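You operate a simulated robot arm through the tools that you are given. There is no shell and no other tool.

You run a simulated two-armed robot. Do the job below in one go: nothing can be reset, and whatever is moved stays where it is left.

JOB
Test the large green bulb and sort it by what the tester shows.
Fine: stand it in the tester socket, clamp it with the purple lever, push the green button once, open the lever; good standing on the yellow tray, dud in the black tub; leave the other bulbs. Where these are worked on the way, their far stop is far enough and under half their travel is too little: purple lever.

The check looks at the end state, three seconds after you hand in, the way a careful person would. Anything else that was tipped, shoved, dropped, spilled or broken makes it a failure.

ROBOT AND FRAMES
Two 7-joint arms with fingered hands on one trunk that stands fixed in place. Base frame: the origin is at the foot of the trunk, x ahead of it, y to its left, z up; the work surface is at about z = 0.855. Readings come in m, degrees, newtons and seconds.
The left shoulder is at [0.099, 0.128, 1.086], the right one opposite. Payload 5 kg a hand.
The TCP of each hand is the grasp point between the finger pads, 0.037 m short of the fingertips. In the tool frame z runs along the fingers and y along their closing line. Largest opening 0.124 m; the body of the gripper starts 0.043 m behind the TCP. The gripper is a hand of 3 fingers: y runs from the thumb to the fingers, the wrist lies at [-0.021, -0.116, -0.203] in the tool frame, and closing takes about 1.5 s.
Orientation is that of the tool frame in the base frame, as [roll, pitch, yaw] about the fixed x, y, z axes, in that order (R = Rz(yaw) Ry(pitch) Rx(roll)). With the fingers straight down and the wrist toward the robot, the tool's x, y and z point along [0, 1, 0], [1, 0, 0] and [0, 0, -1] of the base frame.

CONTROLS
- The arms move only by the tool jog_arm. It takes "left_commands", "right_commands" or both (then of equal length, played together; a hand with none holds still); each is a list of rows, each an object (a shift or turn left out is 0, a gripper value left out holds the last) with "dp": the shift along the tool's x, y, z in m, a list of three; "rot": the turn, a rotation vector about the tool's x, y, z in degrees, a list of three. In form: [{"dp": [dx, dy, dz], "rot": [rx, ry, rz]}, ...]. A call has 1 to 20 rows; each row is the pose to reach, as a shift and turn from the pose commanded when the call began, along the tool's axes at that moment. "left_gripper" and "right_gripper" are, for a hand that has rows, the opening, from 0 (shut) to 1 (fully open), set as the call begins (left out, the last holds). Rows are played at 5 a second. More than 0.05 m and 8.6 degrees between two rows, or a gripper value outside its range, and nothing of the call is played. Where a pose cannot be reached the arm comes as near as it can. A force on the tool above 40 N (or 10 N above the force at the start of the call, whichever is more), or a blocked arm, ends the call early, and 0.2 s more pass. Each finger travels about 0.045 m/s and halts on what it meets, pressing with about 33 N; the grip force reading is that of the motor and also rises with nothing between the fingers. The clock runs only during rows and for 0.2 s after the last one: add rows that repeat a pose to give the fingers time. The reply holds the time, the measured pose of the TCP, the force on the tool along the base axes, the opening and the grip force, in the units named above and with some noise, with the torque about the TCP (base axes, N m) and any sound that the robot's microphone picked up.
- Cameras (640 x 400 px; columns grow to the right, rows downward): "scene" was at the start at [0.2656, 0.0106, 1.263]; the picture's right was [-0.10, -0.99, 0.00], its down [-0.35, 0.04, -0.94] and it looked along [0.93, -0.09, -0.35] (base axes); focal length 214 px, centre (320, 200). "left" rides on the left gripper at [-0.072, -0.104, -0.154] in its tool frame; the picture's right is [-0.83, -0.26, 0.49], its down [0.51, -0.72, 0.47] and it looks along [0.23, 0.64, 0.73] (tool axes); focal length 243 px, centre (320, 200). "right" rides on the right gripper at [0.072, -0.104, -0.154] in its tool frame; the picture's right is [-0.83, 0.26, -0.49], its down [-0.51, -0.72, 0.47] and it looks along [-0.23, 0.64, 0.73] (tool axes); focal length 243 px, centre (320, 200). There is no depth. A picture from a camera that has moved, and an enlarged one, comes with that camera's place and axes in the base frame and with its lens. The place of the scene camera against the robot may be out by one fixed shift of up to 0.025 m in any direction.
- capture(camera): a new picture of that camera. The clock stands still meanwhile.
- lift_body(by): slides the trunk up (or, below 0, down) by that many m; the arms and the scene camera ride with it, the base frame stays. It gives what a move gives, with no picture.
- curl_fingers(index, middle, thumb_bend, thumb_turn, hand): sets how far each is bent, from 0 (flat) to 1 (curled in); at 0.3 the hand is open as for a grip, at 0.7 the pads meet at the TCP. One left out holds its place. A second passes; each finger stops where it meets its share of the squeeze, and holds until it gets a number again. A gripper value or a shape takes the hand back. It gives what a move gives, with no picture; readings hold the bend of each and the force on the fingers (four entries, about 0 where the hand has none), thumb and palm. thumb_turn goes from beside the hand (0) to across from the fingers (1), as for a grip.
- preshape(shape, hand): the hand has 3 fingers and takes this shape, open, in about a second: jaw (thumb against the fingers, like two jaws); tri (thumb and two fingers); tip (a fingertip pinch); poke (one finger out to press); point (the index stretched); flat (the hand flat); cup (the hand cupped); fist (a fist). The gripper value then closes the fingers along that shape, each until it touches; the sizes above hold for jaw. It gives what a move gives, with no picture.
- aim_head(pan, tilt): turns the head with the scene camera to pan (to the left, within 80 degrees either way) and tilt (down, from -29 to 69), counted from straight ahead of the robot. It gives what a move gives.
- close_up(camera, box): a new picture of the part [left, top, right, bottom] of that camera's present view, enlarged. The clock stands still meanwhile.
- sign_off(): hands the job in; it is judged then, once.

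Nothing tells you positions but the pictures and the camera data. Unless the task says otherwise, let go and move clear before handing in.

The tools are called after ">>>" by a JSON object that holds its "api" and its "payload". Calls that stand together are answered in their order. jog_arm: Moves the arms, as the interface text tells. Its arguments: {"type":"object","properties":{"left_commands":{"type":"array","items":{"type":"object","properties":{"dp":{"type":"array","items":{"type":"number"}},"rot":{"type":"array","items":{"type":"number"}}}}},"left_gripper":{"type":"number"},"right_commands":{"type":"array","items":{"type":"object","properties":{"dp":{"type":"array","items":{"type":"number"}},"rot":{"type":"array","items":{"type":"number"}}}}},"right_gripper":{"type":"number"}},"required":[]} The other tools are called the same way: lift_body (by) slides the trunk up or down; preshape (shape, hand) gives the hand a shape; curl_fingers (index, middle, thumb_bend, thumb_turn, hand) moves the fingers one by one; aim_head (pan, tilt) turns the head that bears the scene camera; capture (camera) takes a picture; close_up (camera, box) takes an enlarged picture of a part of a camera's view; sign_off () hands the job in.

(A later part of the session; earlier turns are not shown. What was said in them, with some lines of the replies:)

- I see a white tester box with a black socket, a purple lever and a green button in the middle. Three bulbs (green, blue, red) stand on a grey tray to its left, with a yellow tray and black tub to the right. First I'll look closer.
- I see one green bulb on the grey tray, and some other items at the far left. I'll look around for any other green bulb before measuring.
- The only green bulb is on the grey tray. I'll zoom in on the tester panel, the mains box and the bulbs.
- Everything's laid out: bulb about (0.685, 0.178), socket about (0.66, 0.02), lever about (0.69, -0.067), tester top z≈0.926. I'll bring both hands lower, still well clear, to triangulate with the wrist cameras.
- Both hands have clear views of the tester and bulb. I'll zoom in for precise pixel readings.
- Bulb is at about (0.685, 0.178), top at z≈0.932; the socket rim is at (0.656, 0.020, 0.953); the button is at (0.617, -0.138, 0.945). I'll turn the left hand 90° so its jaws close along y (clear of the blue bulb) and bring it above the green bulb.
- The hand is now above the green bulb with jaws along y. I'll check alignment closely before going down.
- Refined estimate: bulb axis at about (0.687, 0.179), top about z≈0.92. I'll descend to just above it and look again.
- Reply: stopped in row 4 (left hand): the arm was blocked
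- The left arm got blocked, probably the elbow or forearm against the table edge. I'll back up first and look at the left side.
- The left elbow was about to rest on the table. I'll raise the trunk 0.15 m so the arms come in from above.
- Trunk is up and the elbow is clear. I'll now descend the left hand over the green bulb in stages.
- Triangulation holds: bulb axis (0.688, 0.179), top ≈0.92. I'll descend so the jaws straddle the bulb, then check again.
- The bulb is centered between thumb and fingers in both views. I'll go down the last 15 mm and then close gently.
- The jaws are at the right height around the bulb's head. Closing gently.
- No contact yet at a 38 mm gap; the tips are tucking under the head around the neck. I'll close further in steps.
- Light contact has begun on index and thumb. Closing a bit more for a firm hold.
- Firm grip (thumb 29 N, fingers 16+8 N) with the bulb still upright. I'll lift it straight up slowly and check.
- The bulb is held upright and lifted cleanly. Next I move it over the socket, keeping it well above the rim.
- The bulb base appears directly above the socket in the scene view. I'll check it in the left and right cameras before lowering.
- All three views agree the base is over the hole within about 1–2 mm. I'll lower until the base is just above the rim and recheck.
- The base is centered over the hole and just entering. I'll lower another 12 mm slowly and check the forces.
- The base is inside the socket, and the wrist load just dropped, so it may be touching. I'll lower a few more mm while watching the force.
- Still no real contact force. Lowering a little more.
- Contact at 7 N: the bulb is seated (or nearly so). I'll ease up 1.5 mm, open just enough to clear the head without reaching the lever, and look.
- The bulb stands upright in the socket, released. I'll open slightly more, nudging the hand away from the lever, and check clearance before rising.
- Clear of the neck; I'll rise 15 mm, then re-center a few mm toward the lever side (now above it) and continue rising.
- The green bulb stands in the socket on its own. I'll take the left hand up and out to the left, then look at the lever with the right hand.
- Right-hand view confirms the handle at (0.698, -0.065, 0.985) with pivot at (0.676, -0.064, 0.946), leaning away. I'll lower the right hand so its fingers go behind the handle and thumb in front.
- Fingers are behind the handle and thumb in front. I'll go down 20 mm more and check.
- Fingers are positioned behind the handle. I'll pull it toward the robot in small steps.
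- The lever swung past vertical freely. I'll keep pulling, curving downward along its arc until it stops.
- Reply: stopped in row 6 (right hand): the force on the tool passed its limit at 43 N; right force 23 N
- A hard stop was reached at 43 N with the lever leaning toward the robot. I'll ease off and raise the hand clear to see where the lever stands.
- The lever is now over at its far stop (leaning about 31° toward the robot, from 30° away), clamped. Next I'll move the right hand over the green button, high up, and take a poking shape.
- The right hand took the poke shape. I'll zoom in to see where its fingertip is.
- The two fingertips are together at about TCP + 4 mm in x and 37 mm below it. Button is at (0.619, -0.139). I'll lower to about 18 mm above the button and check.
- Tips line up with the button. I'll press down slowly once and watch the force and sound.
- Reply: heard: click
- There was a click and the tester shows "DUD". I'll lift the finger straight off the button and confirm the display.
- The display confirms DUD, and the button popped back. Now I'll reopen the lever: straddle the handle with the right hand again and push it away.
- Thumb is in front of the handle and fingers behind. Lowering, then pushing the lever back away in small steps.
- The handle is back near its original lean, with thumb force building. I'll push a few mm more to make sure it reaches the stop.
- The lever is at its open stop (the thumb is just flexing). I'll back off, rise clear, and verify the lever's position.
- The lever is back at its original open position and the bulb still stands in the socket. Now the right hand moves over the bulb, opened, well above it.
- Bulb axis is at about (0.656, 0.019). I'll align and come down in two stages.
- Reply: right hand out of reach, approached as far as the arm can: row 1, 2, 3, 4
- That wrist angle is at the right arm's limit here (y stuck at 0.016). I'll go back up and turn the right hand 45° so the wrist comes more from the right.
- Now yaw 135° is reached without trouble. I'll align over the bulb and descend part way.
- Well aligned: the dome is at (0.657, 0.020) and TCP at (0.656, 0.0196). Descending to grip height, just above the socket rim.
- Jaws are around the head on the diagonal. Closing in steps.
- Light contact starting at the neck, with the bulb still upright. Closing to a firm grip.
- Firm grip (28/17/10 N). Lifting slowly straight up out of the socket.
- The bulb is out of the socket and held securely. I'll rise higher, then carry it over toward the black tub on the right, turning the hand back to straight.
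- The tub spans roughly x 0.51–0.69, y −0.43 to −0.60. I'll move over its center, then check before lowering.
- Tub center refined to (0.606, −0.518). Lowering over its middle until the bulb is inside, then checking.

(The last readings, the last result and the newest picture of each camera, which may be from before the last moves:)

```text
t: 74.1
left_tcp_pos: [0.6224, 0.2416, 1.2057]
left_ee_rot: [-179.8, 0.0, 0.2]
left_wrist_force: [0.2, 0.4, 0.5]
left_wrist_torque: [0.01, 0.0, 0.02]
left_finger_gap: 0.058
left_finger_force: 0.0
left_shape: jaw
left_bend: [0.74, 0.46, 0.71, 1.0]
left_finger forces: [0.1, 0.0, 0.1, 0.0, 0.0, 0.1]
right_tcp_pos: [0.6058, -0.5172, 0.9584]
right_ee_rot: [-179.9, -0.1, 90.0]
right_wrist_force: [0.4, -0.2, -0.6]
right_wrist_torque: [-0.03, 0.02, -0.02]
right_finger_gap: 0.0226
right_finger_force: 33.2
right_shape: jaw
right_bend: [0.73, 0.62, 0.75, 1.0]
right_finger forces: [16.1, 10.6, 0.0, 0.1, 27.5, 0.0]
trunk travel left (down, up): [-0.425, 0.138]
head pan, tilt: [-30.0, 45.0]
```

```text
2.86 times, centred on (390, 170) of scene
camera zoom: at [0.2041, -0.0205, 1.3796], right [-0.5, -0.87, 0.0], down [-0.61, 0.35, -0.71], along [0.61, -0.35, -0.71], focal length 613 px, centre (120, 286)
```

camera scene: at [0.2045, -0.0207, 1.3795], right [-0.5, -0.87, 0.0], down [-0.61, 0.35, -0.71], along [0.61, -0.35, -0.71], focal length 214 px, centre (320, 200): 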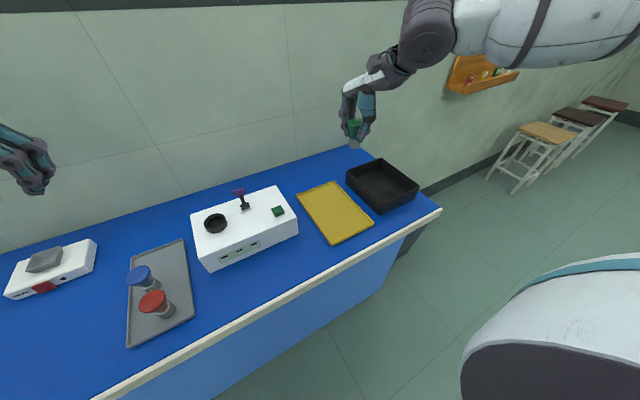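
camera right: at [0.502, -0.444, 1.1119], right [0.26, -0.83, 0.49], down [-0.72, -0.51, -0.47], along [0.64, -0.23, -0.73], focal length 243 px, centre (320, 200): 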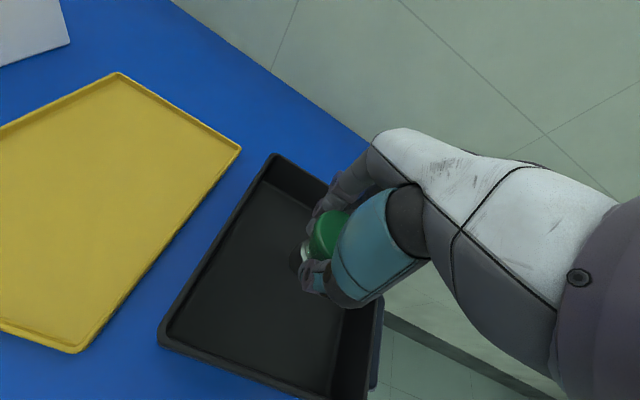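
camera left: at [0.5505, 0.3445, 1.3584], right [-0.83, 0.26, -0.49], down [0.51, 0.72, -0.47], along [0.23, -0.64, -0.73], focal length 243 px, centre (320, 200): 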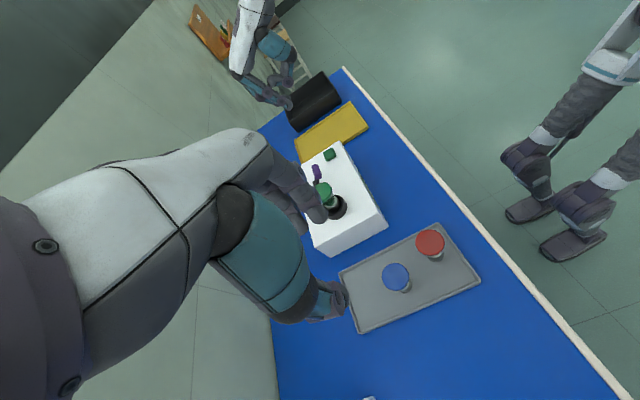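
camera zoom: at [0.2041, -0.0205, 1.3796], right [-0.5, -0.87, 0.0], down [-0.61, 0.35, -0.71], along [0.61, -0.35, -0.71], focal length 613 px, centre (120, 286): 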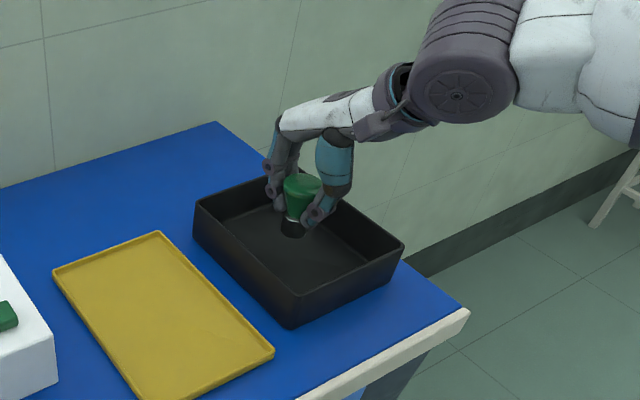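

The bulb is over the tub floor inside the walls. Lowering slowly until it touches.

>>> {"api": "jog_arm", "payload": {"right_commands": [{"dp": [0, 0, 0.008]}, {"dp": [0, 0, 0.016]}, {"dp": [0, 0, 0.022]}, {"dp": [0, 0, 0.027]}, {"dp": [0, 0, 0.027]}]}}

>>> {"api": "close_up", "payload": {"camera": "scene", "box": [350, 130, 430, 210]}}

```text
t: 75.3
left_tcp_pos: [0.6229, 0.2413, 1.2055]
left_ee_rot: [-179.9, 0.1, 0.2]
left_wrist_force: [-0.2, 1.2, 0.4]
left_wrist_torque: [-0.02, -0.01, 0.01]
left_finger_gap: 0.0578
left_finger_force: 0.1
left_shape: jaw
left_bend: [0.74, 0.46, 0.71, 1.0]
left_finger forces: [0.0, 0.0, 0.0, 0.0, 0.0, 0.0]
right_tcp_pos: [0.6061, -0.5173, 0.9321]
right_ee_rot: [-179.9, -0.1, 89.9]
right_wrist_force: [-0.3, -0.2, -1.0]
right_wrist_torque: [0.0, 0.05, 0.03]
right_finger_gap: 0.0228
right_finger_force: 32.9
right_shape: jaw
right_bend: [0.73, 0.62, 0.75, 1.0]
right_finger forces: [16.0, 10.6, 0.1, 0.0, 27.5, 0.0]
trunk travel left (down, up): [-0.425, 0.138]
head pan, tilt: [-30.0, 45.0]
```

```text
5.00 times, centred on (390, 170) of scene
camera zoom: at [0.2043, -0.0207, 1.3795], right [-0.5, -0.87, 0.0], down [-0.61, 0.35, -0.71], along [0.61, -0.35, -0.71], focal length 1072 px, centre (-30, 350)
```

zoom: 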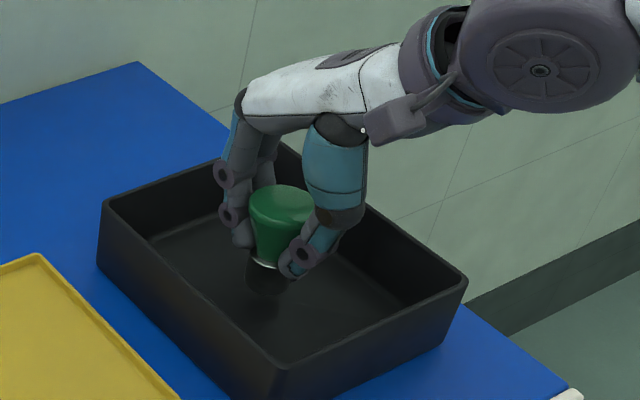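

Not touching yet. A few mm more at a time.

>>> {"api": "jog_arm", "payload": {"right_commands": [{"dp": [0, 0, 0.003]}, {"dp": [0, 0, 0.006]}, {"dp": [0, 0, 0.008]}, {"dp": [0, 0, 0.008]}]}}

```text
t: 76.3
left_tcp_pos: [0.6226, 0.2414, 1.205]
left_ee_rot: [-179.8, 0.0, 0.3]
left_wrist_force: [-1.0, -1.0, 1.1]
left_wrist_torque: [0.02, 0.01, 0.0]
left_finger_gap: 0.0579
left_finger_force: 0.1
left_shape: jaw
left_bend: [0.74, 0.46, 0.71, 1.0]
left_finger forces: [0.1, 0.0, 0.0, 0.0, 0.0, 0.0]
right_tcp_pos: [0.6061, -0.5171, 0.9225]
right_ee_rot: [-179.9, 0.0, 90.1]
right_wrist_force: [0.4, 0.5, -0.9]
right_wrist_torque: [-0.02, 0.02, 0.01]
right_finger_gap: 0.0226
right_finger_force: 33.3
right_shape: jaw
right_bend: [0.73, 0.62, 0.75, 1.0]
right_finger forces: [16.0, 10.6, 0.0, 0.0, 27.5, 0.0]
trunk travel left (down, up): [-0.425, 0.138]
head pan, tilt: [-30.0, 45.0]
```

>>> {"api": "jog_arm", "payload": {"right_commands": [{"dp": [0, 0, 0.002]}, {"dp": [0, 0, 0.004]}, {"dp": [0, 0, 0.004]}]}}

>>> {"api": "close_up", "payload": {"camera": "scene", "box": [350, 130, 430, 210]}}

```text
t: 77.1
left_tcp_pos: [0.6229, 0.241, 1.2051]
left_ee_rot: [-180.0, 0.0, 0.2]
left_wrist_force: [0.3, -0.5, 0.6]
left_wrist_torque: [0.03, 0.0, -0.01]
left_finger_gap: 0.0578
left_finger_force: 0.0
left_shape: jaw
left_bend: [0.74, 0.46, 0.71, 1.0]
left_finger forces: [0.1, 0.0, 0.1, 0.1, 0.1, 0.0]
right_tcp_pos: [0.6075, -0.5181, 0.9184]
right_ee_rot: [-179.9, -0.1, 90.0]
right_wrist_force: [0.3, -0.3, -1.0]
right_wrist_torque: [0.0, 0.01, -0.01]
right_finger_gap: 0.0224
right_finger_force: 33.1
right_shape: jaw
right_bend: [0.73, 0.62, 0.75, 1.0]
right_finger forces: [16.0, 10.7, 0.0, 0.0, 27.5, 0.0]
trunk travel left (down, up): [-0.425, 0.138]
head pan, tilt: [-30.0, 45.0]
```

```text
5.00 times, centred on (390, 170) of scene
camera zoom: at [0.2044, -0.0208, 1.3795], right [-0.5, -0.87, 0.0], down [-0.61, 0.35, -0.71], along [0.61, -0.35, -0.71], focal length 1072 px, centre (-30, 350)
```

zoom: 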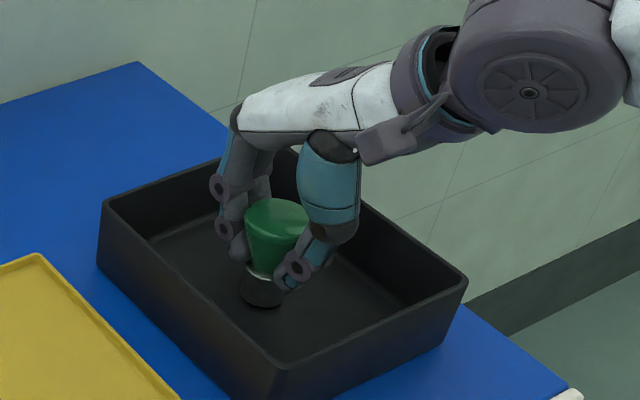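

Very close to the floor now. Continuing in small steps.

>>> {"api": "jog_arm", "payload": {"right_commands": [{"dp": [0, 0, 0.0015]}, {"dp": [0, 0, 0.003]}, {"dp": [0, 0, 0.003]}]}}

```text
t: 77.9
left_tcp_pos: [0.622, 0.2415, 1.2053]
left_ee_rot: [-179.7, -0.1, 0.1]
left_wrist_force: [0.1, 0.0, -0.7]
left_wrist_torque: [0.01, 0.01, 0.0]
left_finger_gap: 0.0579
left_finger_force: 0.0
left_shape: jaw
left_bend: [0.74, 0.46, 0.71, 1.0]
left_finger forces: [0.0, 0.0, 0.1, 0.0, 0.0, 0.1]
right_tcp_pos: [0.6076, -0.5162, 0.9175]
right_ee_rot: [-179.8, -0.1, 90.0]
right_wrist_force: [-0.4, -0.2, 5.1]
right_wrist_torque: [-0.02, -0.08, 0.02]
right_finger_gap: 0.0228
right_finger_force: 33.1
right_shape: jaw
right_bend: [0.73, 0.62, 0.75, 1.0]
right_finger forces: [16.0, 10.8, 0.1, 0.0, 28.3, 0.1]
trunk travel left (down, up): [-0.425, 0.138]
head pan, tilt: [-30.0, 45.0]
```

Contact with the tub floor (5 N). Releasing in steps.

>>> {"api": "jog_arm", "payload": {"right_commands": [{"dp": [0, 0, -0.001]}, {"dp": [0, 0, -0.001]}, {"dp": [0, 0, -0.001]}, {"dp": [0, 0, -0.001]}], "right_gripper": 0.27}}

>>> {"api": "close_up", "payload": {"camera": "scene", "box": [350, 130, 430, 210]}}

>>> {"api": "jog_arm", "payload": {"right_commands": [{"dp": [0, 0, 0]}, {"dp": [0, 0, 0]}, {"dp": [0, 0, 0]}, {"dp": [0, 0, 0]}, {"dp": [0, 0, 0]}], "right_gripper": 0.6}}

>>> {"api": "close_up", "payload": {"camera": "scene", "box": [350, 130, 430, 210]}}

>>> {"api": "close_up", "payload": {"camera": "right", "box": [200, 140, 420, 340]}}

```text
t: 78.9
left_tcp_pos: [0.6235, 0.2406, 1.2049]
left_ee_rot: [-179.9, 0.0, 0.2]
left_wrist_force: [0.3, 0.2, -0.7]
left_wrist_torque: [0.02, -0.01, 0.01]
left_finger_gap: 0.0577
left_finger_force: 0.1
left_shape: jaw
left_bend: [0.74, 0.46, 0.71, 1.0]
left_finger forces: [0.1, 0.0, 0.0, 0.0, 0.0, 0.1]
right_tcp_pos: [0.606, -0.5177, 0.9168]
right_ee_rot: [-179.9, -0.1, 90.0]
right_wrist_force: [-0.1, 0.5, -0.2]
right_wrist_torque: [0.0, 0.01, -0.01]
right_finger_gap: 0.0336
right_finger_force: 0.0
right_shape: jaw
right_bend: [0.74, 0.55, 0.74, 1.0]
right_finger forces: [0.0, 0.0, 0.0, 0.1, 0.0, 0.1]
trunk travel left (down, up): [-0.425, 0.138]
head pan, tilt: [-30.0, 45.0]
```

```text
5.00 times, centred on (390, 170) of scene
camera zoom: at [0.2044, -0.0208, 1.3795], right [-0.5, -0.87, 0.0], down [-0.61, 0.35, -0.71], along [0.61, -0.35, -0.71], focal length 1072 px, centre (-30, 350)
```

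zoom: 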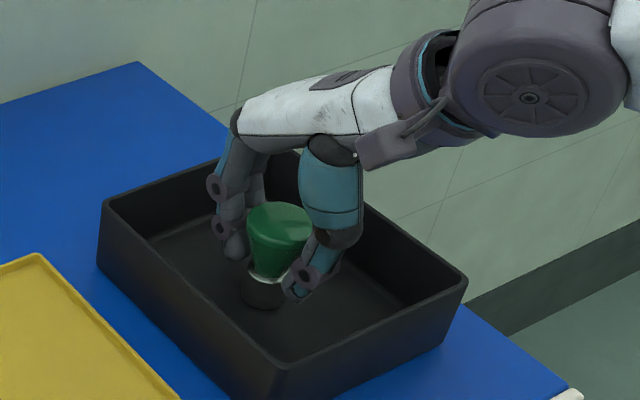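

```text
t: 80.1
left_tcp_pos: [0.6221, 0.2415, 1.2054]
left_ee_rot: [-179.9, 0.0, 0.2]
left_wrist_force: [1.1, 0.5, 0.4]
left_wrist_torque: [-0.03, -0.01, 0.01]
left_finger_gap: 0.0578
left_finger_force: 0.1
left_shape: jaw
left_bend: [0.74, 0.46, 0.71, 1.0]
left_finger forces: [0.0, 0.0, 0.1, 0.0, 0.0, 0.0]
right_tcp_pos: [0.6055, -0.5175, 0.9166]
right_ee_rot: [-179.8, 0.0, 89.9]
right_wrist_force: [-0.1, -0.2, -0.6]
right_wrist_torque: [-0.02, 0.02, 0.06]
right_finger_gap: 0.0742
right_finger_force: 0.0
right_shape: jaw
right_bend: [0.73, 0.41, 0.65, 1.0]
right_finger forces: [0.0, 0.0, 0.0, 0.0, 0.1, 0.1]
trunk travel left (down, up): [-0.425, 0.138]
head pan, tilt: [-30.0, 45.0]
```

```text
5.00 times, centred on (390, 170) of scene
camera zoom: at [0.2044, -0.0208, 1.3795], right [-0.5, -0.87, 0.0], down [-0.61, 0.35, -0.71], along [0.61, -0.35, -0.71], focal length 1072 px, centre (-30, 350)
```

zoom: 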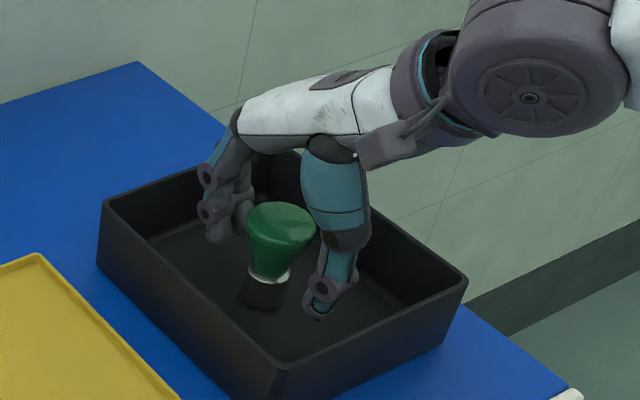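

```text
2.00 times, centred on (310, 240) of right
camera zoom: at [0.5024, -0.4443, 1.0707], right [0.26, -0.83, 0.49], down [-0.72, -0.51, -0.47], along [0.64, -0.23, -0.73], focal length 485 px, centre (340, 120)
```

zoom: 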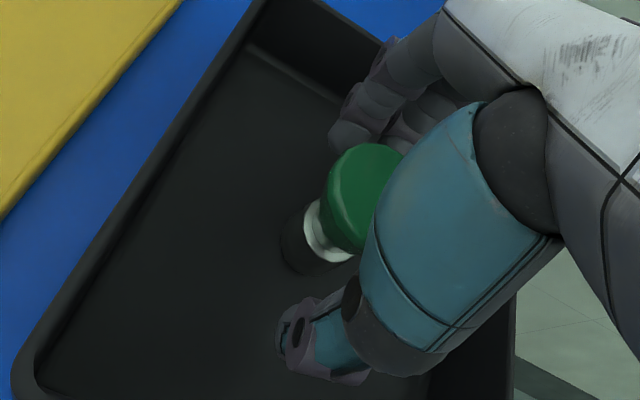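

The bulb stands upright in the tub and the fingers are clear all round. Rising straight up.

>>> {"api": "jog_arm", "payload": {"right_commands": [{"dp": [0, 0, -0.01]}, {"dp": [0, 0, -0.025]}, {"dp": [0, 0, -0.045]}, {"dp": [0, 0, -0.08]}, {"dp": [0, 0, -0.12]}, {"dp": [0, 0, -0.16]}, {"dp": [0.02, -0.02, -0.2]}]}}

>>> {"api": "capture", "payload": {"camera": "scene"}}

>>> {"api": "close_up", "payload": {"camera": "scene", "box": [320, 130, 450, 240]}}

>>> {"api": "close_up", "payload": {"camera": "scene", "box": [110, 160, 310, 360]}}

```text
t: 81.7
left_tcp_pos: [0.6214, 0.2442, 1.2061]
left_ee_rot: [-180.0, -0.1, 0.2]
left_wrist_force: [-0.5, 0.7, 0.7]
left_wrist_torque: [-0.03, -0.02, 0.02]
left_finger_gap: 0.0579
left_finger_force: 0.0
left_shape: jaw
left_bend: [0.74, 0.46, 0.71, 1.0]
left_finger forces: [0.1, 0.0, 0.0, 0.1, 0.1, 0.0]
right_tcp_pos: [0.5849, -0.4971, 1.1192]
right_ee_rot: [179.9, 0.0, 90.1]
right_wrist_force: [-0.8, 0.4, 0.9]
right_wrist_torque: [-0.06, -0.03, -0.02]
right_finger_gap: 0.0741
right_finger_force: 0.1
right_shape: jaw
right_bend: [0.73, 0.41, 0.65, 1.0]
right_finger forces: [0.1, 0.0, 0.0, 0.0, 0.0, 0.0]
trunk travel left (down, up): [-0.425, 0.138]
head pan, tilt: [-30.0, 45.0]
```

```text
taken
camera scene: at [0.2018, -0.0183, 1.38], right [-0.5, -0.87, 0.0], down [-0.61, 0.35, -0.71], along [0.61, -0.35, -0.71], focal length 214 px, centre (320, 200)
```

scene: 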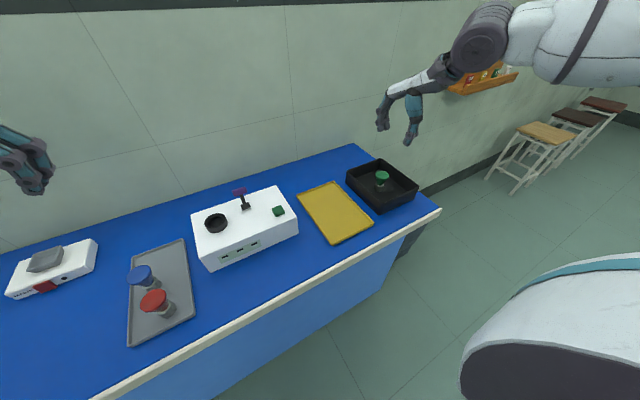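

```text
3.64 times, centred on (385, 185) of scene
camera zoom: at [0.2018, -0.0183, 1.38], right [-0.5, -0.87, 0.0], down [-0.61, 0.35, -0.71], along [0.61, -0.35, -0.71], focal length 780 px, centre (84, 254)
```

zoom: 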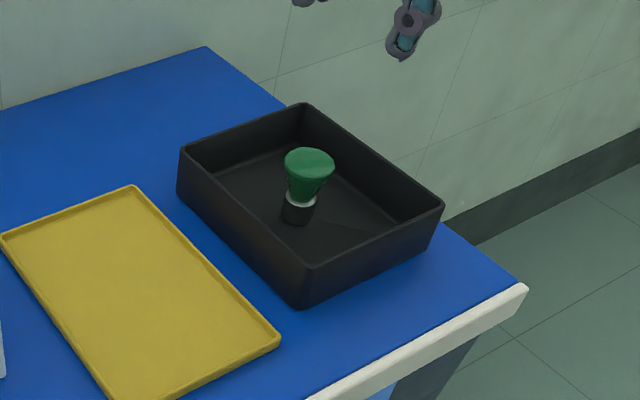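

```text
2.00 times, centred on (210, 260) of scene
camera zoom: at [0.2018, -0.0183, 1.38], right [-0.5, -0.87, 0.0], down [-0.61, 0.35, -0.71], along [0.61, -0.35, -0.71], focal length 429 px, centre (540, 80)
```

zoom: 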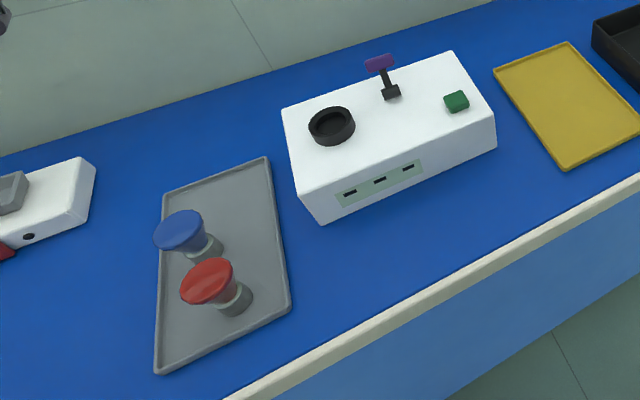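

The green bulb stands in the black tub, the lever is open, the socket is empty, and the other bulbs are untouched. I'll take a last look at the left side, where the elbow passed.

>>> {"api": "aim_head", "payload": {"pan": 40, "tilt": 40}}

>>> {"api": "capture", "payload": {"camera": "scene"}}

>>> {"api": "close_up", "payload": {"camera": "right", "box": [100, 100, 420, 400]}}

```text
t: 83.1
left_tcp_pos: [0.623, 0.2416, 1.2055]
left_ee_rot: [-179.9, 0.0, 0.2]
left_wrist_force: [0.4, 0.5, -0.6]
left_wrist_torque: [-0.03, 0.03, 0.01]
left_finger_gap: 0.058
left_finger_force: 0.1
left_shape: jaw
left_bend: [0.74, 0.46, 0.71, 1.0]
left_finger forces: [0.1, 0.0, 0.1, 0.0, 0.0, 0.0]
right_tcp_pos: [0.5872, -0.501, 1.117]
right_ee_rot: [-179.9, -0.1, 90.0]
right_wrist_force: [-1.3, -0.3, -0.3]
right_wrist_torque: [-0.03, -0.01, -0.02]
right_finger_gap: 0.0742
right_finger_force: 0.1
right_shape: jaw
right_bend: [0.73, 0.41, 0.65, 1.0]
right_finger forces: [0.0, 0.0, 0.0, 0.0, 0.0, 0.0]
trunk travel left (down, up): [-0.425, 0.138]
head pan, tilt: [40.0, 40.0]
```

```text
taken
camera scene: at [0.1993, 0.0742, 1.3867], right [0.64, -0.77, 0.0], down [-0.49, -0.41, -0.77], along [0.59, 0.49, -0.64], focal length 214 px, centre (320, 200)
```

scene: 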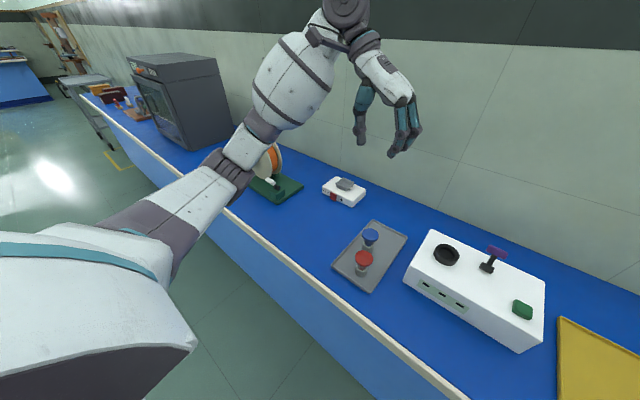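

```text
1.33 times, centred on (260, 250) of right
camera zoom: at [0.4828, -0.4274, 1.27], right [0.26, -0.83, 0.49], down [-0.72, -0.51, -0.47], along [0.64, -0.23, -0.73], focal length 324 px, centre (400, 133)
```

zoom: 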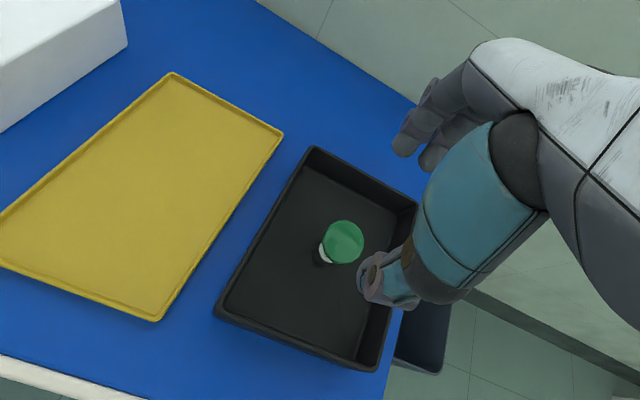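

The reel, mains box, tray and other bulbs look undisturbed. The dud green bulb stands in the black tub, the lever is open, and both hands are clear, so I'm handing in.

>>> {"api": "sign_off", "payload": {}}

```text
The job is handed in.
```

The large green bulb tested as a dud, and it is now standing upright in the black tub. I handed the job in with that result.

- **Test:** I stood the bulb in the tester socket and pulled the purple lever over to its far stop. I pressed the green button once, heard a click, and the panel read "DUD".
- **Lever:** I pushed it back to its original open position before taking the bulb out. The socket is now empty.
- **Other items:** In the last pictures the blue and red bulbs, their tray, the yellow tray, the mains box and the cable reel all looked undisturbed. The arm partly hid the reel.

Early on, the left arm was blocked, most likely by its elbow meeting the table edge. I backed it off and raised the trunk by 0.15 m before going on. The trunk is still raised, and both hands are empty and clear of everything.
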